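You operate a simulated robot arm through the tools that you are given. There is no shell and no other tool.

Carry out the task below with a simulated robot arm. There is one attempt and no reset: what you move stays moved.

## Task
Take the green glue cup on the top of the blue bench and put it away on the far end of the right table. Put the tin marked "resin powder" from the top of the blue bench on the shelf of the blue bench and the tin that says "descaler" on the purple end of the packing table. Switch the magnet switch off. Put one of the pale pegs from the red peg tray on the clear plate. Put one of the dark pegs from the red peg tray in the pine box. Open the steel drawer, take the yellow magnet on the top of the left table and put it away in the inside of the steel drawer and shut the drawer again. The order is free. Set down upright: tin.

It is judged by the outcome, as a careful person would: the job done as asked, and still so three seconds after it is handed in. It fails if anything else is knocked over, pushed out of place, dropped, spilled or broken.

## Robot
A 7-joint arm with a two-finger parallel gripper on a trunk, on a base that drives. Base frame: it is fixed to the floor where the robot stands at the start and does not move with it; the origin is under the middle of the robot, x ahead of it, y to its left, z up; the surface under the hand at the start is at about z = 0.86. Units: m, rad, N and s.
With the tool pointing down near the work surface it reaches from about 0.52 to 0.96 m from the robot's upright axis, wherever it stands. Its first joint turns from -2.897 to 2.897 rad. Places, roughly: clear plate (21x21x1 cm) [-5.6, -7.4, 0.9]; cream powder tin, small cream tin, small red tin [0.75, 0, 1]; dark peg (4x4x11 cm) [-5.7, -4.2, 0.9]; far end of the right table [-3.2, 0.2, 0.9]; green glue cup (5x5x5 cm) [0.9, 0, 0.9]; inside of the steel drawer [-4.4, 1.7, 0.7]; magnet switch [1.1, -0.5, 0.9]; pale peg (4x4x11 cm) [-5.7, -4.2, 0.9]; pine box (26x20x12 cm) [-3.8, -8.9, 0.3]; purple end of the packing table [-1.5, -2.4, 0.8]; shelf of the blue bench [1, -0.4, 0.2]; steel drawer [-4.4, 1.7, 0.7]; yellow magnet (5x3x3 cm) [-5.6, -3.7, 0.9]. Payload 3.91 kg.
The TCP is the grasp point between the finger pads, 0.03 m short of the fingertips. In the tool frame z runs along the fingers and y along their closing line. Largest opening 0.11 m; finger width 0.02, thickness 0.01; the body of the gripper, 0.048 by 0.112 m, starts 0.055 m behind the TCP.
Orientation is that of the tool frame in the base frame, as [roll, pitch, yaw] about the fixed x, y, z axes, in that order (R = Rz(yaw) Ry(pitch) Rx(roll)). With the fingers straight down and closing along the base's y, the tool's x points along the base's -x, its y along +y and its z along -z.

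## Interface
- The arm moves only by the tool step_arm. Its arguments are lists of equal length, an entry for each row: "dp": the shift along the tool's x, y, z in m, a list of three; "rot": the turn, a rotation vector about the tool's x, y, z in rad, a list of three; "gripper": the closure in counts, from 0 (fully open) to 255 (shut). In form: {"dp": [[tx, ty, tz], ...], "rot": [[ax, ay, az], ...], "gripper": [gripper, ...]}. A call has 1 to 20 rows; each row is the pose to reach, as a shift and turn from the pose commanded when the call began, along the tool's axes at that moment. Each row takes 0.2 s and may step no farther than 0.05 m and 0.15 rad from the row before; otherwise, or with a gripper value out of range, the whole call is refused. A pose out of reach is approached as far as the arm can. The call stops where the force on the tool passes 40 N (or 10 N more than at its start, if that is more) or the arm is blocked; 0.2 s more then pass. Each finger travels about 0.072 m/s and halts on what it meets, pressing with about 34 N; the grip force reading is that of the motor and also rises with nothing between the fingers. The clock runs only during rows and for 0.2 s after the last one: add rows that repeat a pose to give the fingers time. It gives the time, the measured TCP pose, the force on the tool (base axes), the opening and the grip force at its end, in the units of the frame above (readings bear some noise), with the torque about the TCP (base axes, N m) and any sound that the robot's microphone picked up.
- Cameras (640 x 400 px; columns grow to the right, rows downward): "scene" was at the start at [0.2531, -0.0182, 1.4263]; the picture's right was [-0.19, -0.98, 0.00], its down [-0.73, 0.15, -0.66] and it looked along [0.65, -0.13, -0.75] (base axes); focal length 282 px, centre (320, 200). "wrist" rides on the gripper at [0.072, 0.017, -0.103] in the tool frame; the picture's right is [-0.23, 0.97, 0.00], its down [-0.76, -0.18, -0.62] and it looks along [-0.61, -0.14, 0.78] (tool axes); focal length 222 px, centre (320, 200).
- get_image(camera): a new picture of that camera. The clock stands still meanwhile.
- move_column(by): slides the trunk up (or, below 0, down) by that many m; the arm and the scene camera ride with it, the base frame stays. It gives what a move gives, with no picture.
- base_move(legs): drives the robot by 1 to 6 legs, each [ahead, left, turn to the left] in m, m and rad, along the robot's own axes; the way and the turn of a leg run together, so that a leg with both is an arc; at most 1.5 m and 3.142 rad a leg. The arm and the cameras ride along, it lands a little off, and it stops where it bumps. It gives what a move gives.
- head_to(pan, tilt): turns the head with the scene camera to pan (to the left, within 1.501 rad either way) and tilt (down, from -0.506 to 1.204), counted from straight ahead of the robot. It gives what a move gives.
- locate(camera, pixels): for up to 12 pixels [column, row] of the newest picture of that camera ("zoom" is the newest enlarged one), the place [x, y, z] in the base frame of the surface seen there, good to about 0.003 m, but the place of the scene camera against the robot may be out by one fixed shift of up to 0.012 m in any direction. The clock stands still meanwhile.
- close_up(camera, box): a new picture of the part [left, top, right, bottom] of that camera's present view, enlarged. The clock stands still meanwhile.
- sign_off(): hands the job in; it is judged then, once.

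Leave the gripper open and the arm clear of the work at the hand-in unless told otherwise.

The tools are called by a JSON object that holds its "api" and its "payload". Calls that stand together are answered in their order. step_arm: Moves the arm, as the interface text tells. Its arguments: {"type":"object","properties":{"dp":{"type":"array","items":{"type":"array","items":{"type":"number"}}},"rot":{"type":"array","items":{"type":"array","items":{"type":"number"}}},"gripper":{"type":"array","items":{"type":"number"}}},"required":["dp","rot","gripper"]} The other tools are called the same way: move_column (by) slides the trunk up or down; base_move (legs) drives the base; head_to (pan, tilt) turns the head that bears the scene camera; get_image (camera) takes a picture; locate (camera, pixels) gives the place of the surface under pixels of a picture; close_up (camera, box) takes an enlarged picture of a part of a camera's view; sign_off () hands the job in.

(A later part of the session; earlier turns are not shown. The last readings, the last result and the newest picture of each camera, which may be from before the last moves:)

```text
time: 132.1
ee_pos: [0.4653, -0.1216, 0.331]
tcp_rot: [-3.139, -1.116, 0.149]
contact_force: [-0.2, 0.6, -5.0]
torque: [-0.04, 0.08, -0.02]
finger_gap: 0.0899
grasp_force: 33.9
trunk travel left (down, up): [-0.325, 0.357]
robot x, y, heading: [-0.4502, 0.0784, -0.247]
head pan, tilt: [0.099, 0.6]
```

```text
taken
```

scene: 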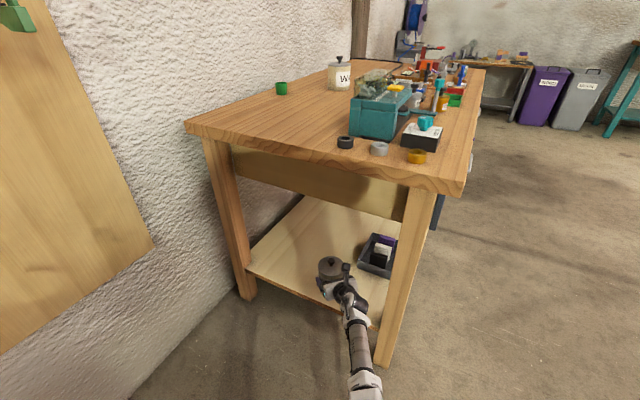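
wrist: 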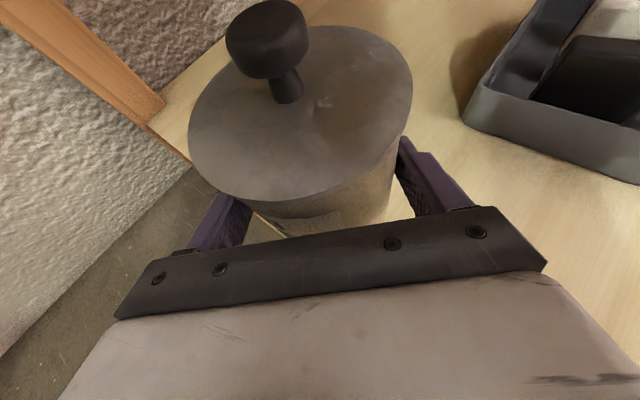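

The tin is over the shelf's front. I check distances to the gray box and the shelf height with the wrist camera.

{"api": "locate", "payload": {"camera": "wrist", "pixels": [[466, 118], [560, 165], [440, 60], [430, 120], [520, 170], [500, 20], [165, 125], [600, 230], [250, 5]]}}

```text
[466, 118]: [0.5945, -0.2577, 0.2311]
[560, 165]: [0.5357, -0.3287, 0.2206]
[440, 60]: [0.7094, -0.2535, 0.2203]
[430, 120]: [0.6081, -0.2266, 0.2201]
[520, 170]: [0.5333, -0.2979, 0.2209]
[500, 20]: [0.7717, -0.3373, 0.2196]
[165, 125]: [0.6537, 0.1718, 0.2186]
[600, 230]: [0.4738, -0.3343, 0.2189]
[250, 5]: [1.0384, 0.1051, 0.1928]
```

Shelf at 0.220, box well to the right. I drive the last leg in.

{"api": "base_move", "payload": {"legs": [[0.176, 0.1265, 0]]}}

{"api": "get_image", "payload": {"camera": "scene"}}

{"api": "get_image", "payload": {"camera": "wrist"}}

```text
time: 133.7
ee_pos: [0.6659, -0.0451, 0.3304]
tcp_rot: [-3.139, -1.116, 0.147]
contact_force: [-0.2, 0.4, -4.1]
torque: [-0.03, 0.07, 0.01]
finger_gap: 0.0897
grasp_force: 34.3
trunk travel left (down, up): [-0.325, 0.357]
robot x, y, heading: [-0.2538, 0.158, -0.251]
head pan, tilt: [0.099, 0.6]
```

```text
taken
```

scene: 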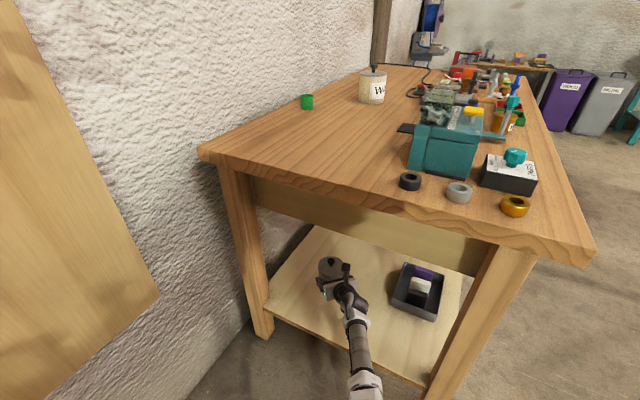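

```text
taken
```

wrist: 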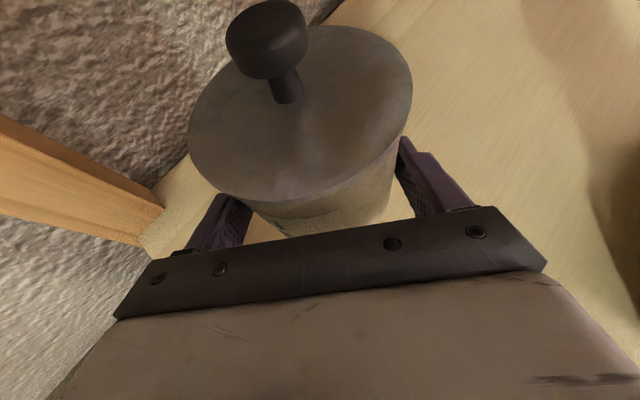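

Well inside, with the left leg 0.2 m away. I lower 6.4 cm, then the last millimetres.

{"api": "step_arm", "payload": {"dp": [[-0.0144, 0, 0.007], [-0.0288, 0, 0.0141], [-0.0431, 0, 0.0211], [-0.053, 0, 0.0259], [-0.0575, 0, 0.0281], [-0.0593, 0, 0.029], [-0.0602, 0, 0.0294], [-0.0602, 0, 0.0294]], "rot": [[0, 0, 0], [0, 0, 0], [0, 0, 0], [0, 0, 0], [0, 0, 0], [0, 0, 0], [0, 0, 0], [0, 0, 0]], "gripper": [255, 255, 255, 255, 255, 255, 255, 255]}}

```text
time: 135.5
ee_pos: [0.6642, -0.0442, 0.265]
tcp_rot: [-3.138, -1.117, 0.145]
contact_force: [0.3, -1.2, -4.1]
torque: [0.0, 0.1, 0.01]
finger_gap: 0.0899
grasp_force: 34.1
trunk travel left (down, up): [-0.325, 0.357]
robot x, y, heading: [-0.2494, 0.1611, -0.251]
head pan, tilt: [0.099, 0.6]
```

No contact yet; I lower 4 mm more in millimetre steps.

{"api": "step_arm", "payload": {"dp": [[-0.0009, 0, 0.0004], [-0.0018, 0, 0.0009], [-0.0027, 0, 0.0013], [-0.0027, 0, 0.0013]], "rot": [[0, 0, 0], [0, 0, 0], [0, 0, 0], [0, 0, 0]], "gripper": [255, 255, 255, 255]}}

```text
time: 136.5
ee_pos: [0.6648, -0.0454, 0.2643]
tcp_rot: [-3.141, -1.121, 0.148]
contact_force: [-3.5, -0.8, 8.4]
torque: [0.47, 0.35, 0.18]
finger_gap: 0.0898
grasp_force: 34.2
trunk travel left (down, up): [-0.325, 0.357]
robot x, y, heading: [-0.2527, 0.1608, -0.251]
head pan, tilt: [0.099, 0.6]
```

Contact felt. I open the fingers and look.

{"api": "step_arm", "payload": {"dp": [[0, 0, 0], [0, 0, 0], [0, 0, 0], [0, 0, 0]], "rot": [[0, 0, 0], [0, 0, 0], [0, 0, 0], [0, 0, 0]], "gripper": [120, 0, 0, 0]}}

{"api": "get_image", "payload": {"camera": "wrist"}}

```text
time: 137.5
ee_pos: [0.6638, -0.0454, 0.2622]
tcp_rot: [-3.137, -1.118, 0.147]
contact_force: [-0.1, 0.1, 0.1]
torque: [0.01, 0.0, 0.01]
finger_gap: 0.1102
grasp_force: 0.1
trunk travel left (down, up): [-0.325, 0.357]
robot x, y, heading: [-0.2494, 0.1556, -0.25]
head pan, tilt: [0.099, 0.6]
```

```text
taken
```

wrist: 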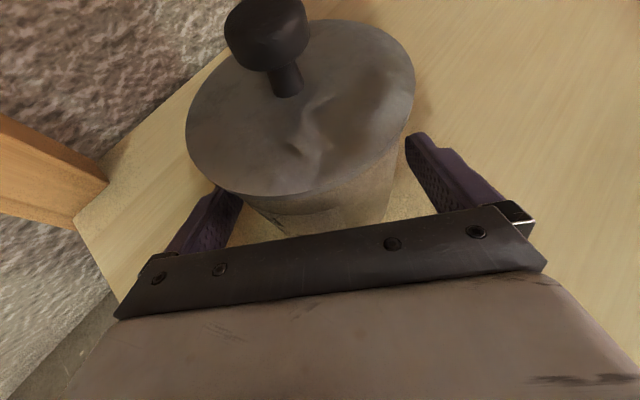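

Released and standing. I back the base straight out along the tool's axis, first 15 cm, then look.

{"api": "base_move", "payload": {"legs": [[-0.138, -0.058, 0]]}}

{"api": "get_image", "payload": {"camera": "wrist"}}

```text
time: 139.0
ee_pos: [0.5441, -0.087, 0.259]
tcp_rot: [-3.134, -1.112, 0.136]
contact_force: [0.3, 0.2, 0.4]
torque: [-0.05, 0.01, 0.0]
finger_gap: 0.1099
grasp_force: 0.1
trunk travel left (down, up): [-0.325, 0.357]
robot x, y, heading: [-0.3691, 0.1222, -0.255]
head pan, tilt: [0.099, 0.6]
stopped in leg 1: the robot was blocked; the commanded pose is now the measured one
```

```text
taken
```

wrist: 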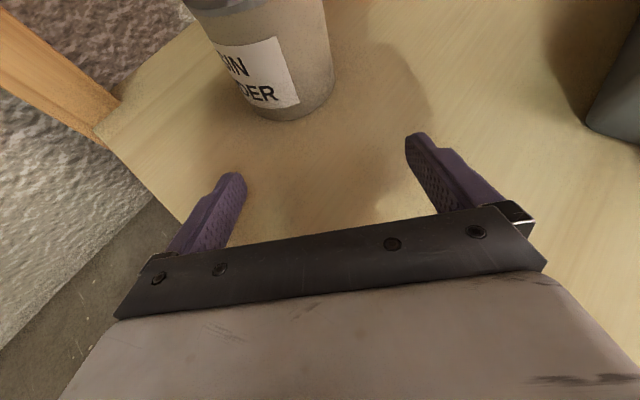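

The tin stands fine. The base was again stopped, now by the clamp board at my left rear (its corner at about (−0.51,0.38)). I step right 3 cm and then retrace the way I came in.

{"api": "base_move", "payload": {"legs": [[0, -0.035, 0], [-0.073, -0.051, 0]]}}

{"api": "get_image", "payload": {"camera": "wrist"}}

```text
time: 140.6
ee_pos: [0.452, -0.1499, 0.2593]
tcp_rot: [-3.137, -1.112, 0.136]
contact_force: [-0.2, -0.7, 0.2]
torque: [-0.05, -0.01, -0.01]
finger_gap: 0.1099
grasp_force: 0.0
trunk travel left (down, up): [-0.325, 0.357]
robot x, y, heading: [-0.4597, 0.0565, -0.255]
head pan, tilt: [0.099, 0.6]
```

```text
taken
```

wrist: 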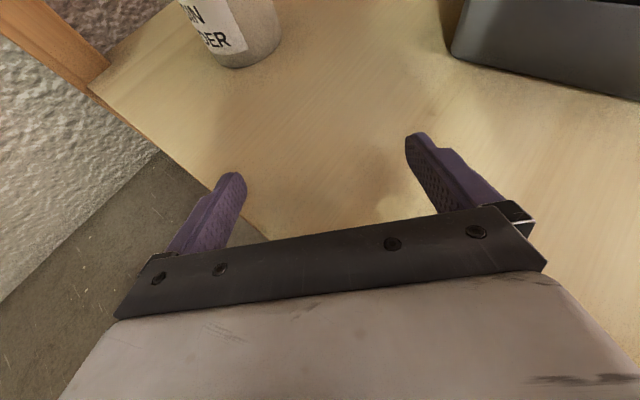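

Free. I continue backing out to about (−0.70, 0.05).

{"api": "base_move", "payload": {"legs": [[-0.231, -0.062, 0]]}}

{"api": "get_image", "payload": {"camera": "scene"}}

```text
time: 142.4
ee_pos: [0.2088, -0.1541, 0.2614]
tcp_rot: [-3.136, -1.111, 0.133]
contact_force: [-0.3, 0.0, -0.4]
torque: [0.0, -0.04, -0.01]
finger_gap: 0.11
grasp_force: 0.0
trunk travel left (down, up): [-0.325, 0.357]
robot x, y, heading: [-0.7031, 0.0571, -0.263]
head pan, tilt: [0.099, 0.6]
```

```text
taken
```

scene: 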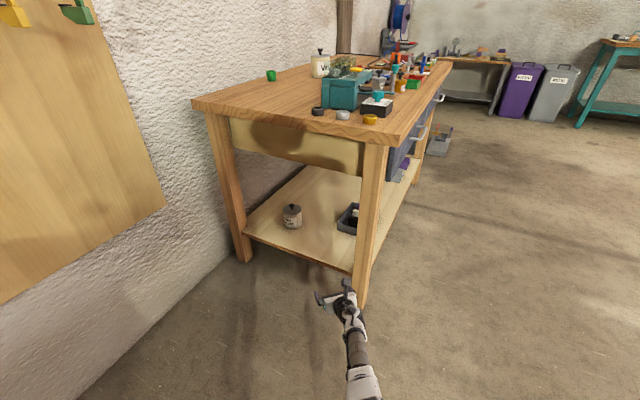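

The resin tin stands on the shelf. I step right away from the clamps, raise the arm 0.5 m and then the trunk 0.3 m.

{"api": "base_move", "payload": {"legs": [[0, -0.35, 0]]}}

{"api": "step_arm", "payload": {"dp": [[0.0373, 0, -0.0185], [0.0747, 0, -0.037], [0.112, 0, -0.0555], [0.1493, 0, -0.074], [0.1867, 0, -0.0925], [0.224, 0, -0.111], [0.2613, 0, -0.1295], [0.2987, 0, -0.148], [0.336, 0, -0.1665], [0.3733, 0, -0.185], [0.4107, 0, -0.2035], [0.448, 0, -0.222], [0.448, 0, -0.222]], "rot": [[0, 0, 0], [0, 0, 0], [0, 0, 0], [0, 0, 0], [0, 0, 0], [0, 0, 0], [0, 0, 0], [0, 0, 0], [0, 0, 0], [0, 0, 0], [0, 0, 0], [0, 0, 0], [0, 0, 0]], "gripper": [0, 0, 0, 0, 0, 0, 0, 0, 0, 0, 0, 0, 0]}}

{"api": "move_column", "payload": {"by": 0.3}}

{"api": "head_to", "payload": {"pan": 1.2, "tilt": 0.5}}

{"api": "get_image", "payload": {"camera": "scene"}}

```text
time: 145.7
ee_pos: [0.1212, -0.4887, 0.2599]
tcp_rot: [-3.137, -1.114, 0.135]
contact_force: [-0.1, 0.6, -0.4]
torque: [-0.02, -0.01, 0.0]
finger_gap: 0.1097
grasp_force: 0.0
trunk travel left (down, up): [-0.325, 0.357]
robot x, y, heading: [-0.7934, -0.2774, -0.26]
head pan, tilt: [0.099, 0.6]
```

```text
time: 148.5
ee_pos: [0.1223, -0.4908, 0.7598]
tcp_rot: [-3.135, -1.113, 0.133]
contact_force: [0.0, -0.8, 1.0]
torque: [0.0, 0.01, -0.04]
finger_gap: 0.11
grasp_force: 0.1
trunk travel left (down, up): [-0.325, 0.357]
robot x, y, heading: [-0.7913, -0.2778, -0.254]
head pan, tilt: [0.099, 0.6]
```

```text
time: 151.5
ee_pos: [0.1221, -0.4894, 1.0602]
tcp_rot: [-3.134, -1.111, 0.134]
contact_force: [0.6, 0.5, -0.3]
torque: [0.0, 0.02, 0.01]
finger_gap: 0.1101
grasp_force: 0.0
trunk travel left (down, up): [-0.625, 0.057]
robot x, y, heading: [-0.794, -0.2754, -0.257]
head pan, tilt: [0.099, 0.6]
```

```text
time: 152.8
ee_pos: [0.1219, -0.4904, 1.0601]
tcp_rot: [-3.137, -1.113, 0.134]
contact_force: [0.3, 0.0, -0.4]
torque: [0.04, 0.02, 0.03]
finger_gap: 0.1099
grasp_force: 0.0
trunk travel left (down, up): [-0.625, 0.057]
robot x, y, heading: [-0.7898, -0.2762, -0.259]
head pan, tilt: [1.201, 0.499]
```

```text
taken
```

scene: 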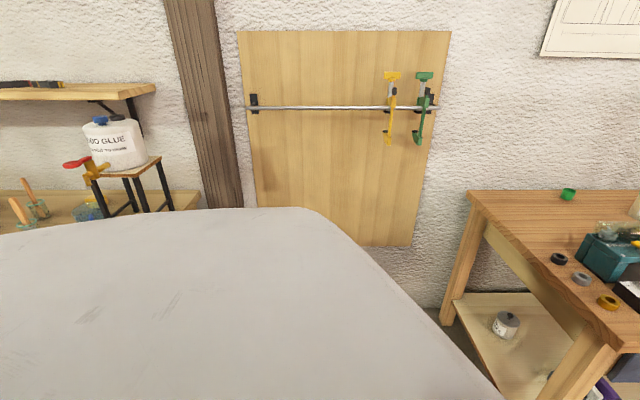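

All fine there. Next is the magnet switch, from the bench's free side. I look along the bench's free side first.

{"api": "head_to", "payload": {"pan": -0.35, "tilt": 0.45}}

{"api": "get_image", "payload": {"camera": "scene"}}

```text
time: 154.4
ee_pos: [0.1221, -0.4894, 1.0595]
tcp_rot: [-3.135, -1.113, 0.135]
contact_force: [0.7, -0.2, -0.7]
torque: [-0.02, -0.01, 0.01]
finger_gap: 0.1099
grasp_force: 0.0
trunk travel left (down, up): [-0.625, 0.057]
robot x, y, heading: [-0.7906, -0.277, -0.255]
head pan, tilt: [-0.351, 0.45]
```

```text
taken
```

scene: 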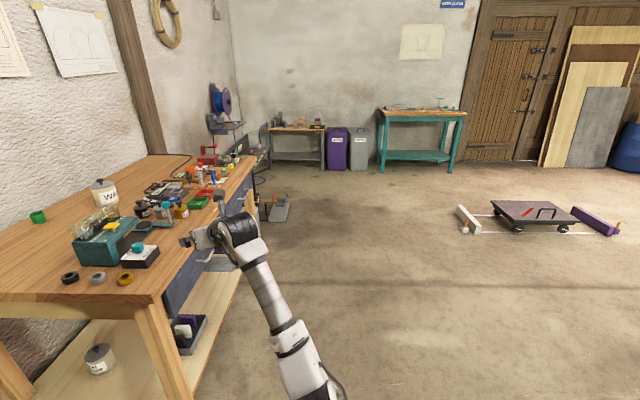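

Open floor along the free side. I locate the gray thing on the floor, the bench's far end and other points.

{"api": "locate", "payload": {"camera": "scene", "pixels": [[280, 210], [265, 200], [250, 165], [255, 158], [288, 195], [200, 265], [240, 205], [470, 215]]}}

{"api": "close_up", "payload": {"camera": "scene", "box": [120, 130, 300, 250]}}

```text
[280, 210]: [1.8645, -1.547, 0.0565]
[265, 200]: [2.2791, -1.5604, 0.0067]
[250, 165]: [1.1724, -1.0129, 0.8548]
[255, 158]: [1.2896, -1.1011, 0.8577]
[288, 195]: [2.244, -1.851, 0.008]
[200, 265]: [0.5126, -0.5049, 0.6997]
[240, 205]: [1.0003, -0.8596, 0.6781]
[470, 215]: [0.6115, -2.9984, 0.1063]
```

```text
3.33 times, centred on (210, 190) of scene
```

zoom: 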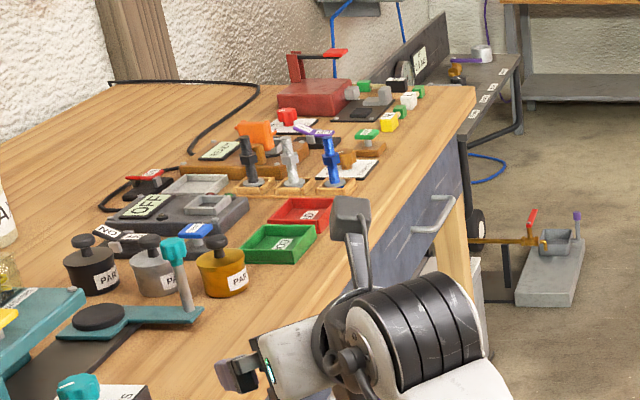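

The way is free. I raise the hand to about z = 1.18, then drive along the free side and turn to face the switch area.

{"api": "step_arm", "payload": {"dp": [[0.0269, 0, -0.0133], [0.0538, 0, -0.0266], [0.0807, 0, -0.0399], [0.1076, 0, -0.0532], [0.1076, 0, -0.0532]], "rot": [[0, 0, 0], [0, 0, 0], [0, 0, 0], [0, 0, 0], [0, 0, 0]], "gripper": [0, 0, 0, 0, 0]}}

{"api": "base_move", "payload": {"legs": [[0.777, -0.254, 0], [0.777, -0.254, 0], [0, 0, 0.61], [0, 0, 0.61]]}}

{"api": "head_to", "payload": {"pan": 0.0, "tilt": 0.75}}

{"api": "get_image", "payload": {"camera": "scene"}}

{"api": "get_image", "payload": {"camera": "wrist"}}

```text
time: 155.6
ee_pos: [0.1222, -0.4905, 1.1791]
tcp_rot: [-3.134, -1.111, 0.133]
contact_force: [-0.5, 0.3, -0.2]
torque: [0.01, 0.03, -0.01]
finger_gap: 0.1098
grasp_force: 0.1
trunk travel left (down, up): [-0.625, 0.057]
robot x, y, heading: [-0.7922, -0.2779, -0.257]
head pan, tilt: [-0.351, 0.45]
```

```text
time: 167.5
ee_pos: [1.0914, -0.3995, 1.1806]
tcp_rot: [-3.136, -1.112, 1.359]
contact_force: [0.6, 0.2, -0.2]
torque: [-0.01, 0.01, -0.03]
finger_gap: 0.1101
grasp_force: 0.1
trunk travel left (down, up): [-0.625, 0.057]
robot x, y, heading: [0.5822, -1.1862, 0.967]
head pan, tilt: [-0.351, 0.45]
```

```text
time: 168.3
ee_pos: [1.0908, -0.3989, 1.1798]
tcp_rot: [-3.134, -1.115, 1.358]
contact_force: [-0.3, -0.3, -0.2]
torque: [0.03, 0.0, 0.04]
finger_gap: 0.11
grasp_force: 0.0
trunk travel left (down, up): [-0.625, 0.057]
robot x, y, heading: [0.5828, -1.1873, 0.964]
head pan, tilt: [0.0, 0.75]
```

```text
taken
```

scene: 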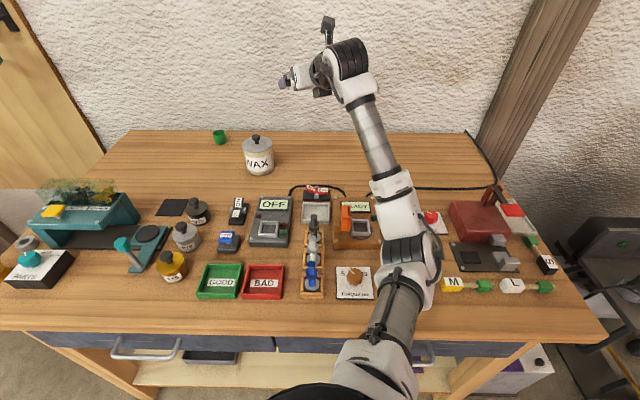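

```text
taken
```

wrist: 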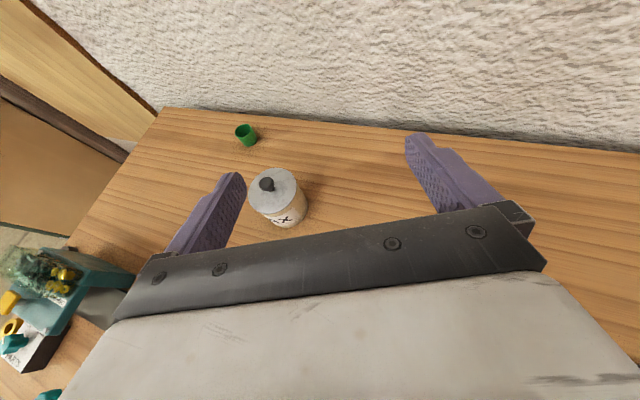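

A good view of the bench. The red switch is at (318,190), the gray rocker at (238,210). I zoom in.

{"api": "close_up", "payload": {"camera": "scene", "box": [270, 165, 370, 235]}}

{"api": "close_up", "payload": {"camera": "scene", "box": [205, 175, 305, 260]}}

{"api": "close_up", "payload": {"camera": "scene", "box": [330, 190, 560, 300]}}

```text
5.71 times, centred on (320, 200) of scene
```

zoom: 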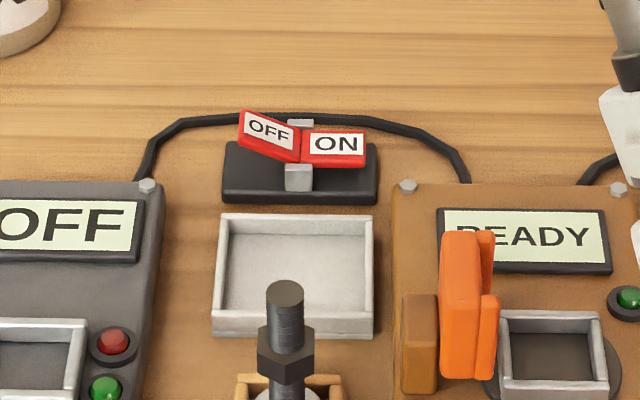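

```text
4.71 times, centred on (255, 218) of scene
```

zoom: 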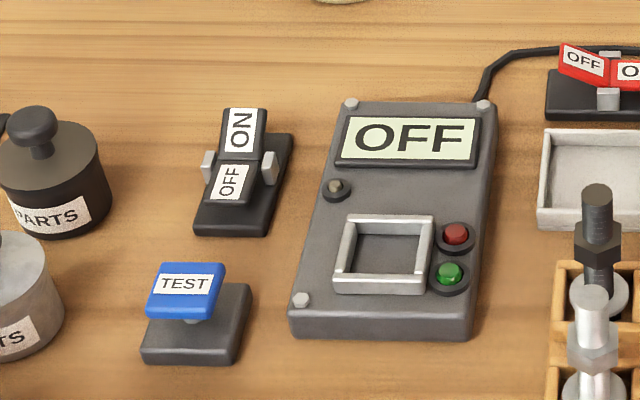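

```text
2.78 times, centred on (445, 245) of scene
```

zoom: 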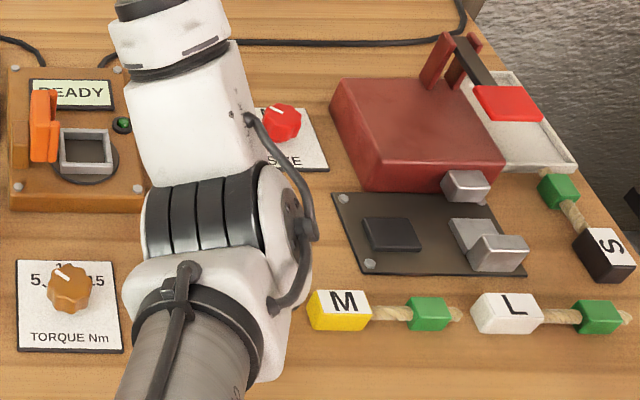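

The red rocker shows OFF raised and ON pressed, so it's on; its place matches "magnet switch" (1.1, −0.5). I also want to see the purple switch to the right, hidden by my arm. I locate the rocker's parts first.

{"api": "close_up", "payload": {"camera": "scene", "box": [290, 170, 350, 210]}}

{"api": "locate", "payload": {"camera": "zoom", "pixels": [[232, 80], [365, 120], [200, 60], [265, 95], [310, 80], [160, 180], [300, 215], [400, 200], [400, 300], [220, 300], [420, 130]]}}

```text
10.00 times, centred on (320, 190) of scene
```

zoom: 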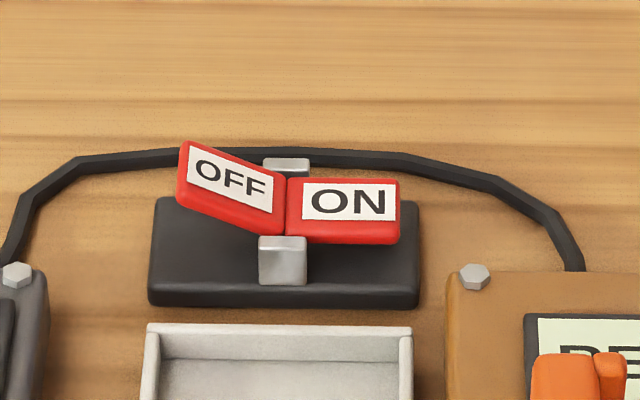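

```text
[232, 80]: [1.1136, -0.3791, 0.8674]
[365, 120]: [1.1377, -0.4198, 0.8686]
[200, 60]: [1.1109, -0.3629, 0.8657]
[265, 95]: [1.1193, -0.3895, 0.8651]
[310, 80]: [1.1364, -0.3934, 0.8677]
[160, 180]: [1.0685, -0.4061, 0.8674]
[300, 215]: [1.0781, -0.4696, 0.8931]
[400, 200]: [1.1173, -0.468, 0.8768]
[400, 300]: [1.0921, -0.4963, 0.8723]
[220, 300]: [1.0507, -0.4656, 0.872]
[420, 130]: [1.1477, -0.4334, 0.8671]
```

{"api": "locate", "payload": {"camera": "zoom", "pixels": [[232, 178], [200, 168], [262, 190], [347, 203], [385, 203], [310, 205], [190, 195], [283, 258], [200, 270], [390, 270], [220, 210], [287, 168]]}}

```text
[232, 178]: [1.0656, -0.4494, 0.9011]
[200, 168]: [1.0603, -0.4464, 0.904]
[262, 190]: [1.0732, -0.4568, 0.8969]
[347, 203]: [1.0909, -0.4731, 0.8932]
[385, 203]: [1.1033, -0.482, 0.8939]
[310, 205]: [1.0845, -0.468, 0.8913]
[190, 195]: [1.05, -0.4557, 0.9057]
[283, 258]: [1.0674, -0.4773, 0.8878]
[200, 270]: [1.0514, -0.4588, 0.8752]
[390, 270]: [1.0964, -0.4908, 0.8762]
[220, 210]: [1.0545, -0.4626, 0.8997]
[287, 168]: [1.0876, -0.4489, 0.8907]
```

The OFF wing's true place is about (1.060, −0.453, 0.894). I turn the tool to vertical and close the fingers, still high above the bench.

{"api": "step_arm", "payload": {"dp": [[0, 0, 0], [0, 0, 0], [0, 0, 0], [0, 0, 0], [0, 0, 0], [0, 0, 0], [0, 0, 0], [0, 0, 0], [0, 0, 0]], "rot": [[0, -0.14, 0], [0, -0.28, 0], [0, -0.42, 0], [0, -0.56, 0], [0, -0.7, 0], [0, -0.84, 0], [0, -0.98, 0], [0, -1.112, 0], [0, -1.112, 0]], "gripper": [100, 180, 255, 255, 255, 255, 255, 255, 255]}}

{"api": "get_image", "payload": {"camera": "scene"}}

{"api": "get_image", "payload": {"camera": "wrist"}}

```text
time: 170.3
ee_pos: [1.0768, -0.4235, 1.1764]
tcp_rot: [-3.14, -0.001, 1.364]
contact_force: [-0.5, 0.0, -1.0]
torque: [0.01, 0.0, 0.01]
finger_gap: 0.0001
grasp_force: 33.9
out of reach, approached as far as the arm can: row 8, 9
trunk travel left (down, up): [-0.625, 0.057]
robot x, y, heading: [0.579, -1.186, 0.967]
head pan, tilt: [0.0, 0.75]
```

```text
taken
```

scene: 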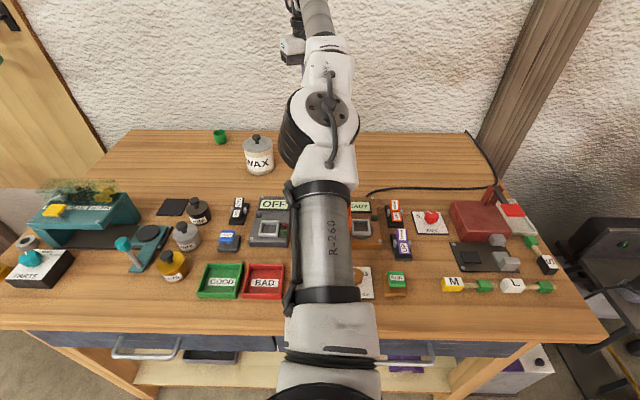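

```text
taken
```

wrist: 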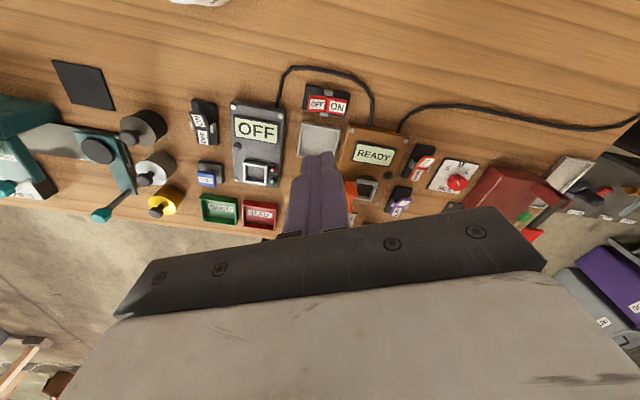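

Now more switches are visible right of the orange device: an orange rocker and a purple one. I zoom in on those and the red one.

{"api": "close_up", "payload": {"camera": "scene", "box": [350, 185, 450, 300]}}

{"api": "close_up", "payload": {"camera": "wrist", "box": [270, 70, 500, 240]}}

```text
3.48 times, centred on (400, 242) of scene
```

zoom: 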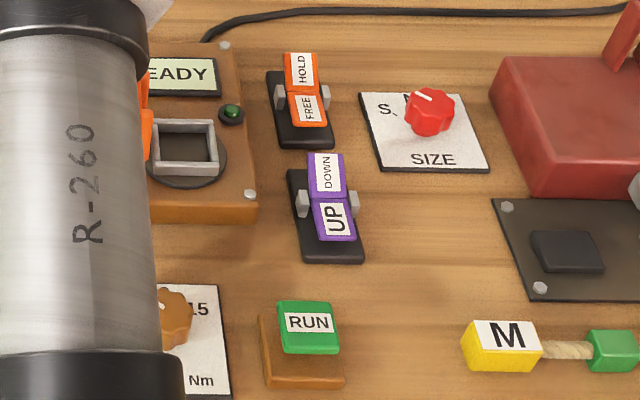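

```text
2.35 times, centred on (385, 155) of wrist
```

zoom: 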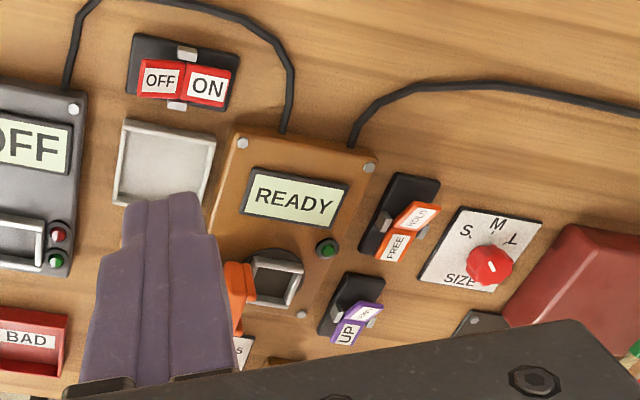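

The orange rocker is HOLD/FREE and the purple UP/DOWN, so the red ON/OFF rocker is the magnet switch. The arm is near full stretch; I drive 0.12 m closer.

{"api": "base_move", "payload": {"legs": [[0.12, 0, 0]]}}

{"api": "step_arm", "payload": {"dp": [[0, 0, 0]], "rot": [[0, 0, 0]], "gripper": [255]}}

{"api": "get_image", "payload": {"camera": "wrist"}}

```text
time: 171.6
ee_pos: [1.1496, -0.3252, 1.1752]
tcp_rot: [-3.139, 0.002, 1.358]
contact_force: [0.5, -0.5, -0.7]
torque: [-0.05, 0.03, 0.0]
finger_gap: 0.0
grasp_force: 33.7
trunk travel left (down, up): [-0.625, 0.057]
robot x, y, heading: [0.6473, -1.0883, 0.962]
head pan, tilt: [0.0, 0.75]
```

```text
time: 171.9
ee_pos: [1.1485, -0.3263, 1.1763]
tcp_rot: [-3.137, 0.0, 1.361]
contact_force: [-0.4, 0.7, -0.8]
torque: [0.0, -0.02, 0.02]
finger_gap: 0.0
grasp_force: 34.2
trunk travel left (down, up): [-0.625, 0.057]
robot x, y, heading: [0.6489, -1.0901, 0.965]
head pan, tilt: [0.0, 0.75]
```

```text
taken
```

wrist: 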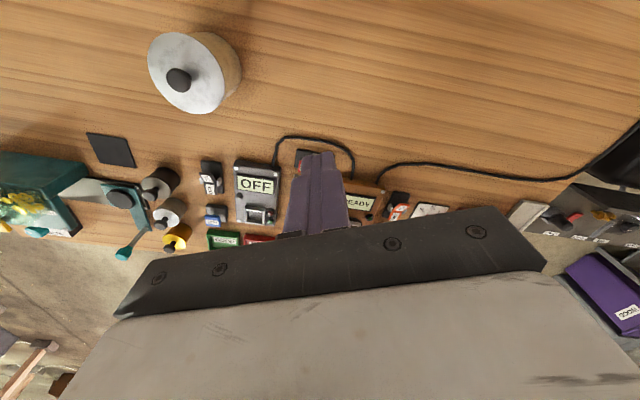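

I move the closed fingertips to above the OFF wing at TCP height about 1.00 and verify.

{"api": "step_arm", "payload": {"dp": [[-0.0234, -0.0104, 0.0293], [-0.0468, -0.0208, 0.0587], [-0.0702, -0.0313, 0.088], [-0.0936, -0.0417, 0.1173], [-0.117, -0.0521, 0.1467], [-0.1404, -0.0625, 0.176], [-0.1404, -0.0625, 0.176]], "rot": [[0, 0, 0], [0, 0, 0], [0, 0, 0], [0, 0, 0], [0, 0, 0], [0, 0, 0], [0, 0, 0]], "gripper": [255, 255, 255, 255, 255, 255, 255]}}

{"api": "get_image", "payload": {"camera": "wrist"}}

{"api": "get_image", "payload": {"camera": "scene"}}

```text
time: 173.6
ee_pos: [1.0564, -0.4505, 0.9996]
tcp_rot: [-3.139, -0.002, 1.36]
contact_force: [-0.5, -0.2, -0.3]
torque: [0.0, 0.03, -0.03]
finger_gap: 0.0
grasp_force: 33.9
trunk travel left (down, up): [-0.625, 0.057]
robot x, y, heading: [0.6457, -1.0878, 0.964]
head pan, tilt: [0.0, 0.75]
```

```text
taken
```

wrist: 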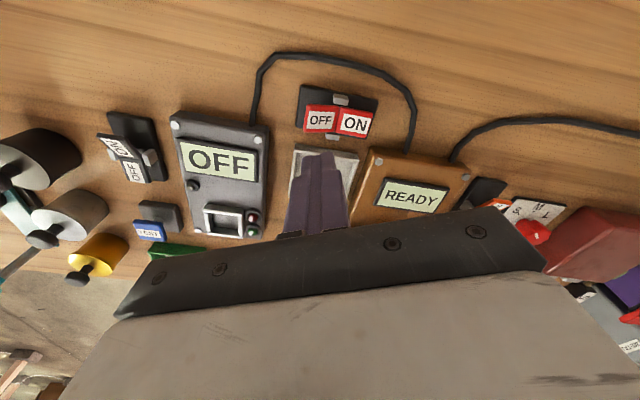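

```text
taken
```

scene: 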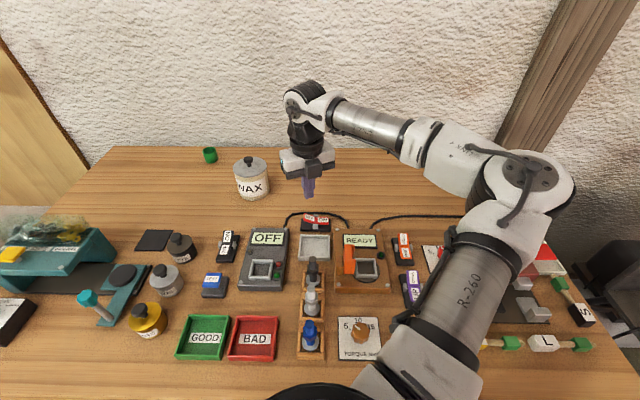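

The hand is above the rocker. I locate the wings with the wrist camera.

{"api": "locate", "payload": {"camera": "wrist", "pixels": [[320, 120], [312, 120], [308, 110], [355, 122], [368, 125], [338, 120], [322, 110], [320, 130], [318, 155], [300, 100]]}}

{"api": "close_up", "payload": {"camera": "wrist", "box": [280, 70, 400, 160]}}

```text
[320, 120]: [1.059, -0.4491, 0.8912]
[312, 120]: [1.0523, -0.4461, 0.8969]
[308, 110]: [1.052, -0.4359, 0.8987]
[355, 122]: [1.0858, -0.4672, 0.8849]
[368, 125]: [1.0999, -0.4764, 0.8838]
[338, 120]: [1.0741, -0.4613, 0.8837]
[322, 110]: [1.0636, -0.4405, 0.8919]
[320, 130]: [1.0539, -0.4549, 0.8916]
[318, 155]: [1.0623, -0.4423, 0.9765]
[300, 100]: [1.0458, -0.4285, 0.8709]
```

```text
4.44 times, centred on (340, 115) of wrist
```

zoom: 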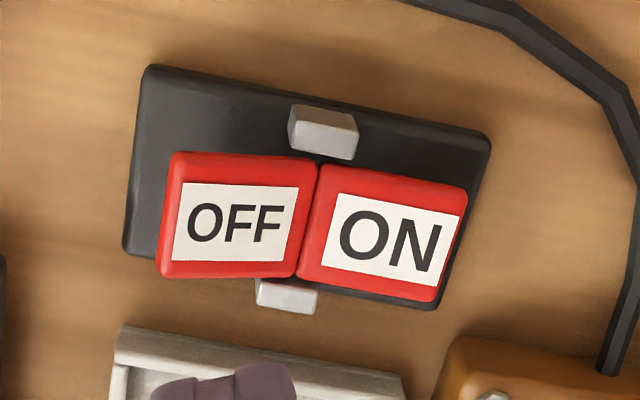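

OFF wing centre (1.058, −0.448, 0.892). I press down on its outer part: quick to just above, then slow steps to TCP z ≈ 0.912.

{"api": "step_arm", "payload": {"dp": [[0.0034, -0.0007, 0.03], [0.0034, -0.0007, 0.06], [0.0034, -0.0007, 0.07], [0.0034, -0.0007, 0.074], [0.0034, -0.0007, 0.077], [0.0034, -0.0007, 0.08], [0.0034, -0.0007, 0.083], [0.0034, -0.0007, 0.086], [0.0034, -0.0007, 0.088], [0.0034, -0.0007, 0.088]], "rot": [[0, 0, 0], [0, 0, 0], [0, 0, 0], [0, 0, 0], [0, 0, 0], [0, 0, 0], [0, 0, 0], [0, 0, 0], [0, 0, 0], [0, 0, 0]], "gripper": [255, 255, 255, 255, 255, 255, 255, 255, 255, 255]}}

{"api": "get_image", "payload": {"camera": "wrist"}}

```text
time: 175.8
ee_pos: [1.0573, -0.4454, 0.9154]
tcp_rot: [-3.14, -0.004, 1.359]
contact_force: [1.8, -0.2, 19.6]
torque: [-0.15, -0.06, 0.1]
finger_gap: 0.0001
grasp_force: 33.8
trunk travel left (down, up): [-0.625, 0.057]
robot x, y, heading: [0.649, -1.0879, 0.961]
head pan, tilt: [0.0, 0.75]
```

```text
taken
```

wrist: 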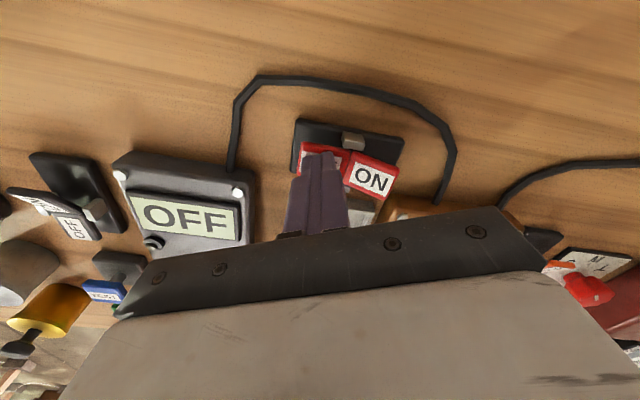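

The ON wing seems to have risen (19.6 N felt). I raise the hand and check.

{"api": "step_arm", "payload": {"dp": [[0, 0, -0.03], [0, 0, -0.08], [0, 0, -0.12], [0, 0, -0.12]], "rot": [[0, 0, 0], [0, 0, 0], [0, 0, 0], [0, 0, 0]], "gripper": [255, 255, 255, 255]}}

{"api": "close_up", "payload": {"camera": "scene", "box": [280, 200, 350, 250]}}

{"api": "close_up", "payload": {"camera": "wrist", "box": [260, 70, 420, 180]}}

```text
time: 176.8
ee_pos: [1.0558, -0.4444, 1.032]
tcp_rot: [-3.138, -0.001, 1.358]
contact_force: [0.6, -0.3, 0.1]
torque: [-0.01, -0.03, 0.03]
finger_gap: 0.0
grasp_force: 33.9
trunk travel left (down, up): [-0.625, 0.057]
robot x, y, heading: [0.649, -1.0835, 0.961]
head pan, tilt: [0.0, 0.75]
```

```text
8.00 times, centred on (315, 225) of scene
```

zoom: 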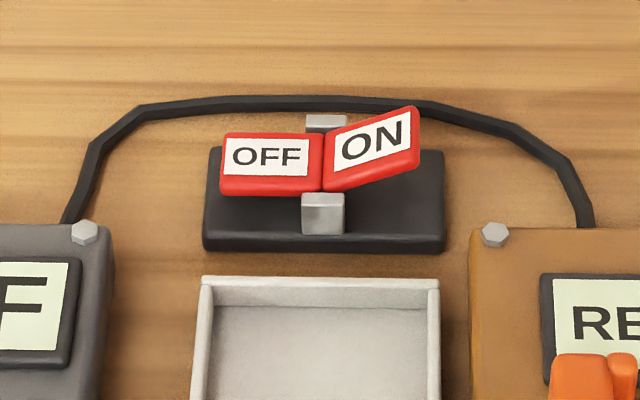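

```text
3.64 times, centred on (340, 125) of wrist
```

zoom: 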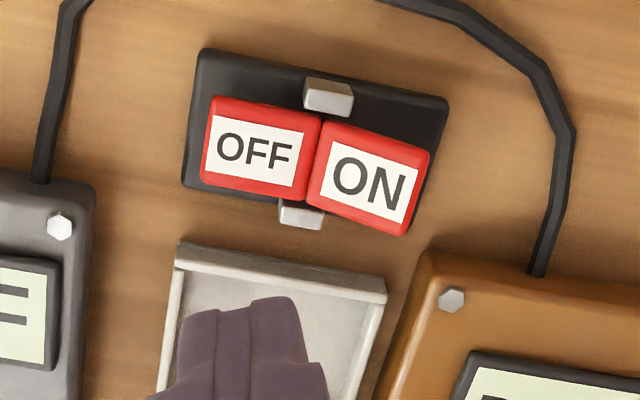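

OFF is now pressed and ON raised: the magnet switch is off. Next the green cup. I raise the hand and unwind the tool back by 2.74 rad so the camera faces the robot again.

{"api": "step_arm", "payload": {"dp": [[0, 0, -0.04], [0, 0, -0.08], [0, 0, -0.12], [0, 0, -0.12]], "rot": [[0, 0, 0], [0, 0, 0], [0, 0, 0], [0, 0, 0]], "gripper": [255, 255, 255, 255]}}

{"api": "step_arm", "payload": {"dp": [[0, 0, 0], [0, 0, 0], [0, 0, 0], [0, 0, 0], [0, 0, 0], [0, 0, 0], [0, 0, 0], [0, 0, 0], [0, 0, 0], [0, 0, 0], [0, 0, 0], [0, 0, 0], [0, 0, 0], [0, 0, 0], [0, 0, 0], [0, 0, 0], [0, 0, 0], [0, 0, 0], [0, 0, 0], [0, 0, 0]], "rot": [[0, 0, -0.144], [0, 0, -0.288], [0, 0, -0.432], [0, 0, -0.576], [0, 0, -0.72], [0, 0, -0.864], [0, 0, -1.008], [0, 0, -1.152], [0, 0, -1.296], [0, 0, -1.44], [0, 0, -1.584], [0, 0, -1.728], [0, 0, -1.872], [0, 0, -2.016], [0, 0, -2.16], [0, 0, -2.304], [0, 0, -2.448], [0, 0, -2.592], [0, 0, -2.736], [0, 0, -2.74]], "gripper": [0, 0, 0, 0, 0, 0, 0, 0, 0, 0, 0, 0, 0, 0, 0, 0, 0, 0, 0, 0]}}

{"api": "get_image", "payload": {"camera": "scene"}}

```text
time: 177.8
ee_pos: [1.0592, -0.4458, 1.1532]
tcp_rot: [-3.137, 0.0, 1.36]
contact_force: [-0.2, -0.7, 0.0]
torque: [-0.01, 0.03, 0.02]
finger_gap: 0.0
grasp_force: 34.1
trunk travel left (down, up): [-0.625, 0.057]
robot x, y, heading: [0.6521, -1.0913, 0.962]
head pan, tilt: [0.0, 0.75]
```

```text
time: 181.9
ee_pos: [1.0579, -0.447, 1.1524]
tcp_rot: [3.137, 0.0, -2.183]
contact_force: [0.0, -0.3, 0.6]
torque: [0.01, 0.02, 0.02]
finger_gap: 0.1101
grasp_force: 0.0
trunk travel left (down, up): [-0.625, 0.057]
robot x, y, heading: [0.6495, -1.086, 0.964]
head pan, tilt: [0.0, 0.75]
```

```text
taken
```

scene: 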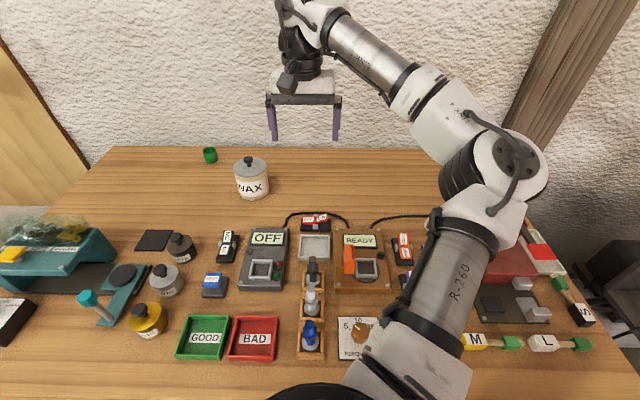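

The tool is back in its normal attitude. I back off the bench, go left along it to the near end, and turn to heading 0.

{"api": "base_move", "payload": {"legs": [[-0.18, 0, 0], [0, 1.3, 0], [0, 0, -0.964]]}}

{"api": "get_image", "payload": {"camera": "scene"}}

```text
time: 195.8
ee_pos: [0.2419, -0.4537, 1.1525]
tcp_rot: [3.138, 0.001, -3.139]
contact_force: [-0.2, 0.8, 0.5]
torque: [0.01, 0.0, 0.04]
finger_gap: 0.1098
grasp_force: 0.1
trunk travel left (down, up): [-0.625, 0.057]
robot x, y, heading: [-0.5169, -0.4907, 0.006]
head pan, tilt: [0.0, 0.75]
```

```text
taken
```

scene: 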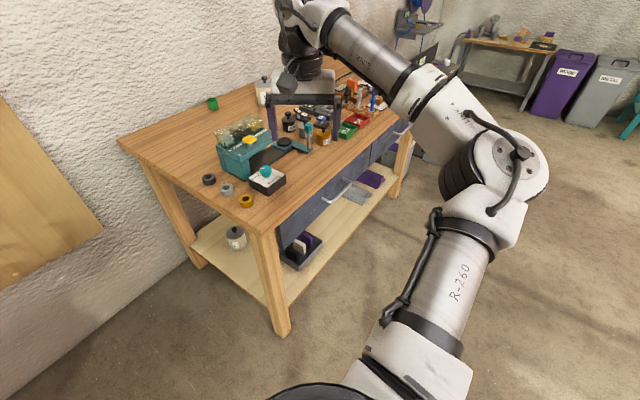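

I drive to about (0.05, 0.03) in front of the near end.

{"api": "base_move", "payload": {"legs": [[0.567, 0.518, 0]]}}

{"api": "get_image", "payload": {"camera": "scene"}}

{"api": "get_image", "payload": {"camera": "wrist"}}

```text
time: 200.4
ee_pos: [0.8076, 0.0781, 1.153]
tcp_rot: [3.138, 0.001, -3.132]
contact_force: [0.1, -1.0, 0.8]
torque: [0.02, -0.01, -0.03]
finger_gap: 0.11
grasp_force: 0.0
trunk travel left (down, up): [-0.625, 0.057]
robot x, y, heading: [0.0493, 0.037, 0.018]
head pan, tilt: [0.0, 0.75]
```

```text
taken
```

scene: 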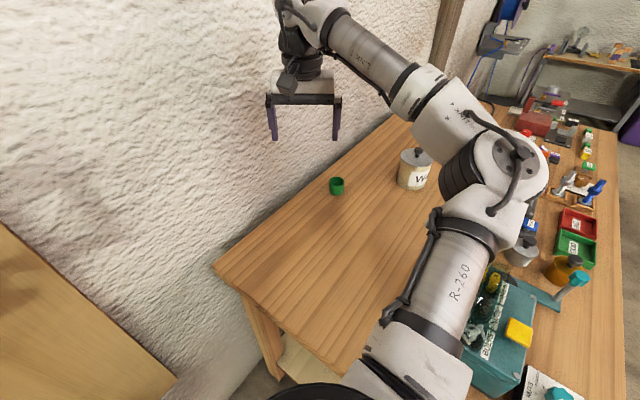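

```text
taken
```

wrist: 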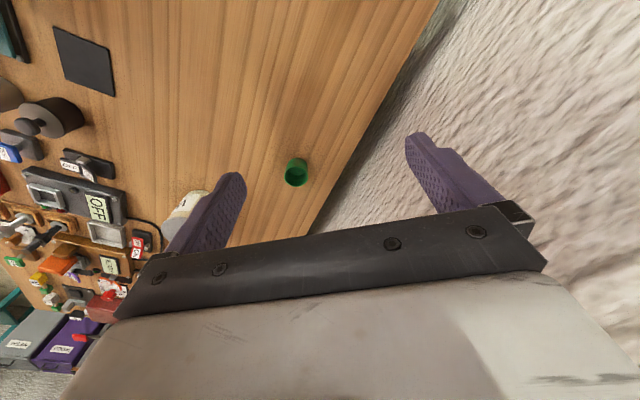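

The cup appears at (296,172) in the wrist view. I zoom and locate it.

{"api": "close_up", "payload": {"camera": "wrist", "box": [266, 140, 330, 200]}}

{"api": "locate", "payload": {"camera": "wrist", "pixels": [[286, 172], [306, 172], [296, 163], [296, 182], [296, 172], [302, 165], [290, 180], [320, 190], [370, 110]]}}

```text
6.67 times, centred on (298, 170) of wrist
```

zoom: 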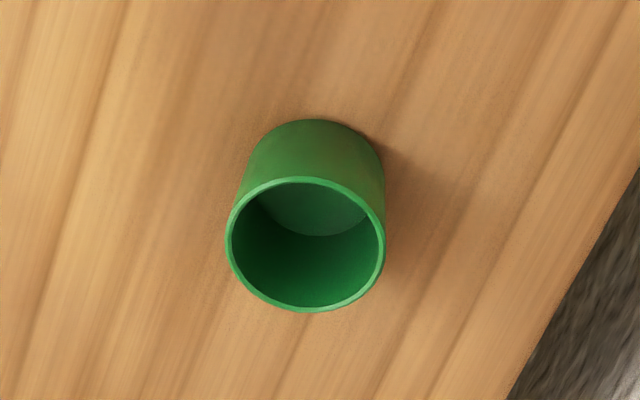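

```text
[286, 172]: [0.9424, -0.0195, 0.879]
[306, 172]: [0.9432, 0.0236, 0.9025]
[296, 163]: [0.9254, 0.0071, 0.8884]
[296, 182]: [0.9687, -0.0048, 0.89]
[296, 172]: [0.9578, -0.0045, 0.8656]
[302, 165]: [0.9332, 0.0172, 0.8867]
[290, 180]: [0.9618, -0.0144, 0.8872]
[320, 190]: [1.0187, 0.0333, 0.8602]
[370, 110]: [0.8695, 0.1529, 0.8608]
```

The cup is empty inside. I locate the rim in the zoom.

{"api": "locate", "payload": {"camera": "zoom", "pixels": [[229, 240], [383, 250], [305, 180], [308, 309], [250, 200], [360, 205], [255, 290], [362, 290], [310, 135]]}}

```text
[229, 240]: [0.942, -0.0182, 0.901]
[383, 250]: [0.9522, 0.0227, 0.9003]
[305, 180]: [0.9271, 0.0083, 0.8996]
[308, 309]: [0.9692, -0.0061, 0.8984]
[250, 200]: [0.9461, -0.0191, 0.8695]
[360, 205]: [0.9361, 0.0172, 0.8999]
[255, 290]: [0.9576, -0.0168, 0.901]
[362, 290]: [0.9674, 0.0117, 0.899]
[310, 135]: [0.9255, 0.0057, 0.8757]
```

Cup axis (0.948, 0.002), radius ≈ 2.15 cm, rim z ≈ 0.90. I move above it to TCP z = 1.0.

{"api": "step_arm", "payload": {"dp": [[-0.0349, -0.0194, 0.0], [-0.0698, -0.0387, 0.0], [-0.1048, -0.0581, 0.02], [-0.1397, -0.0774, 0.05], [-0.1397, -0.0774, 0.085], [-0.1397, -0.0774, 0.12], [-0.1397, -0.0774, 0.153], [-0.1397, -0.0774, 0.153]], "rot": [[0, 0, 0], [0, 0, 0], [0, 0, 0], [0, 0, 0], [0, 0, 0], [0, 0, 0], [0, 0, 0], [0, 0, 0]], "gripper": [0, 0, 0, 0, 0, 0, 0, 0]}}

{"api": "get_image", "payload": {"camera": "wrist"}}

```text
time: 202.2
ee_pos: [0.9488, 0.0031, 0.9985]
tcp_rot: [3.138, 0.001, -3.131]
contact_force: [-0.3, 0.8, 0.1]
torque: [0.02, -0.02, 0.04]
finger_gap: 0.1101
grasp_force: 0.1
trunk travel left (down, up): [-0.625, 0.057]
robot x, y, heading: [0.0444, 0.0359, 0.016]
head pan, tilt: [0.0, 0.75]
```

```text
taken
```

wrist: 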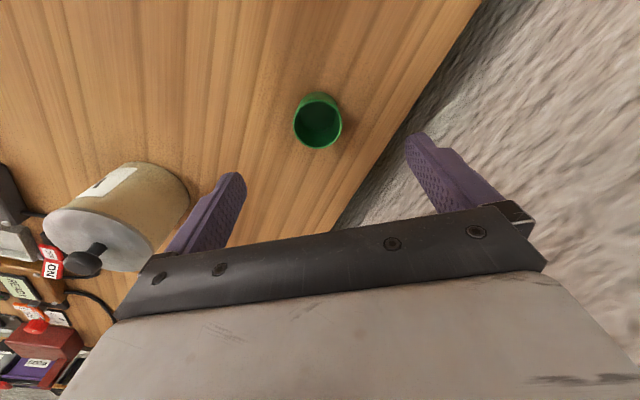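

The cup lies between the fingers. I lower to z ≈ 0.897 and close gently.

{"api": "step_arm", "payload": {"dp": [[0, -0.001, 0.03], [0, -0.001, 0.06], [0, -0.001, 0.085], [0, -0.001, 0.096], [0, -0.001, 0.101], [0, -0.001, 0.101]], "rot": [[0, 0, 0], [0, 0, 0], [0, 0, 0], [0, 0, 0], [0, 0, 0], [0, 0, 0]], "gripper": [0, 0, 0, 0, 0, 0]}}

{"api": "get_image", "payload": {"camera": "wrist"}}

```text
time: 203.6
ee_pos: [0.9478, 0.0009, 0.8976]
tcp_rot: [3.139, 0.0, -3.132]
contact_force: [-0.5, -0.7, -0.3]
torque: [0.01, 0.01, 0.03]
finger_gap: 0.1099
grasp_force: 0.1
trunk travel left (down, up): [-0.625, 0.057]
robot x, y, heading: [0.0486, 0.0384, 0.012]
head pan, tilt: [0.0, 0.75]
```

```text
taken
```

wrist: 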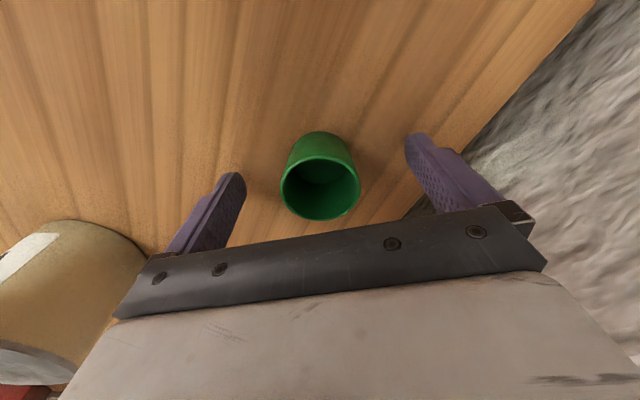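

Centred. I close the fingers on the cup.

{"api": "step_arm", "payload": {"dp": [[0, 0, 0], [0, 0, 0], [0, 0, 0], [0, 0, 0], [0, 0, 0]], "rot": [[0, 0, 0], [0, 0, 0], [0, 0, 0], [0, 0, 0], [0, 0, 0]], "gripper": [130, 255, 255, 255, 255]}}

{"api": "step_arm", "payload": {"dp": [[0, 0, -0.03], [0, 0, -0.06], [0, 0, -0.1], [0, 0, -0.15], [0, 0, -0.2], [0, 0, -0.25], [0, 0, -0.25]], "rot": [[0, 0, 0], [0, 0, 0], [0, 0, 0], [0, 0, 0], [0, 0, 0], [0, 0, 0], [0, 0, 0]], "gripper": [255, 255, 255, 255, 255, 255, 255]}}

{"api": "get_image", "payload": {"camera": "wrist"}}

```text
time: 204.8
ee_pos: [0.9481, 0.0008, 0.898]
tcp_rot: [3.138, 0.001, -3.131]
contact_force: [-0.9, 0.3, 0.1]
torque: [-0.03, -0.04, -0.02]
finger_gap: 0.0437
grasp_force: 33.6
trunk travel left (down, up): [-0.625, 0.057]
robot x, y, heading: [0.0463, 0.0391, 0.019]
head pan, tilt: [0.0, 0.75]
```

```text
time: 206.4
ee_pos: [0.9486, 0.0002, 1.1507]
tcp_rot: [3.139, -0.002, -3.131]
contact_force: [-1.0, 0.0, 0.2]
torque: [-0.01, 0.01, -0.01]
finger_gap: 0.0434
grasp_force: 34.7
trunk travel left (down, up): [-0.625, 0.057]
robot x, y, heading: [0.0471, 0.0386, 0.01]
head pan, tilt: [0.0, 0.75]
```

```text
taken
```

wrist: 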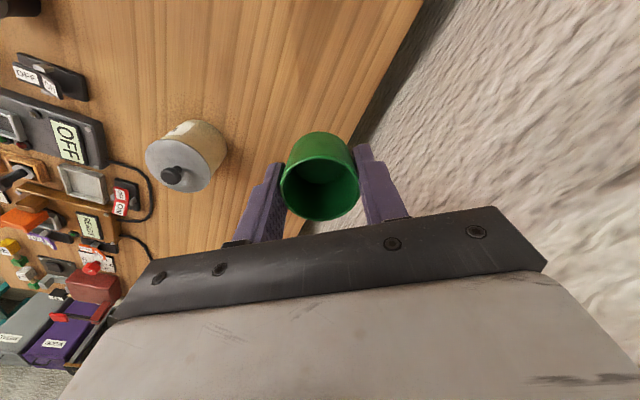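

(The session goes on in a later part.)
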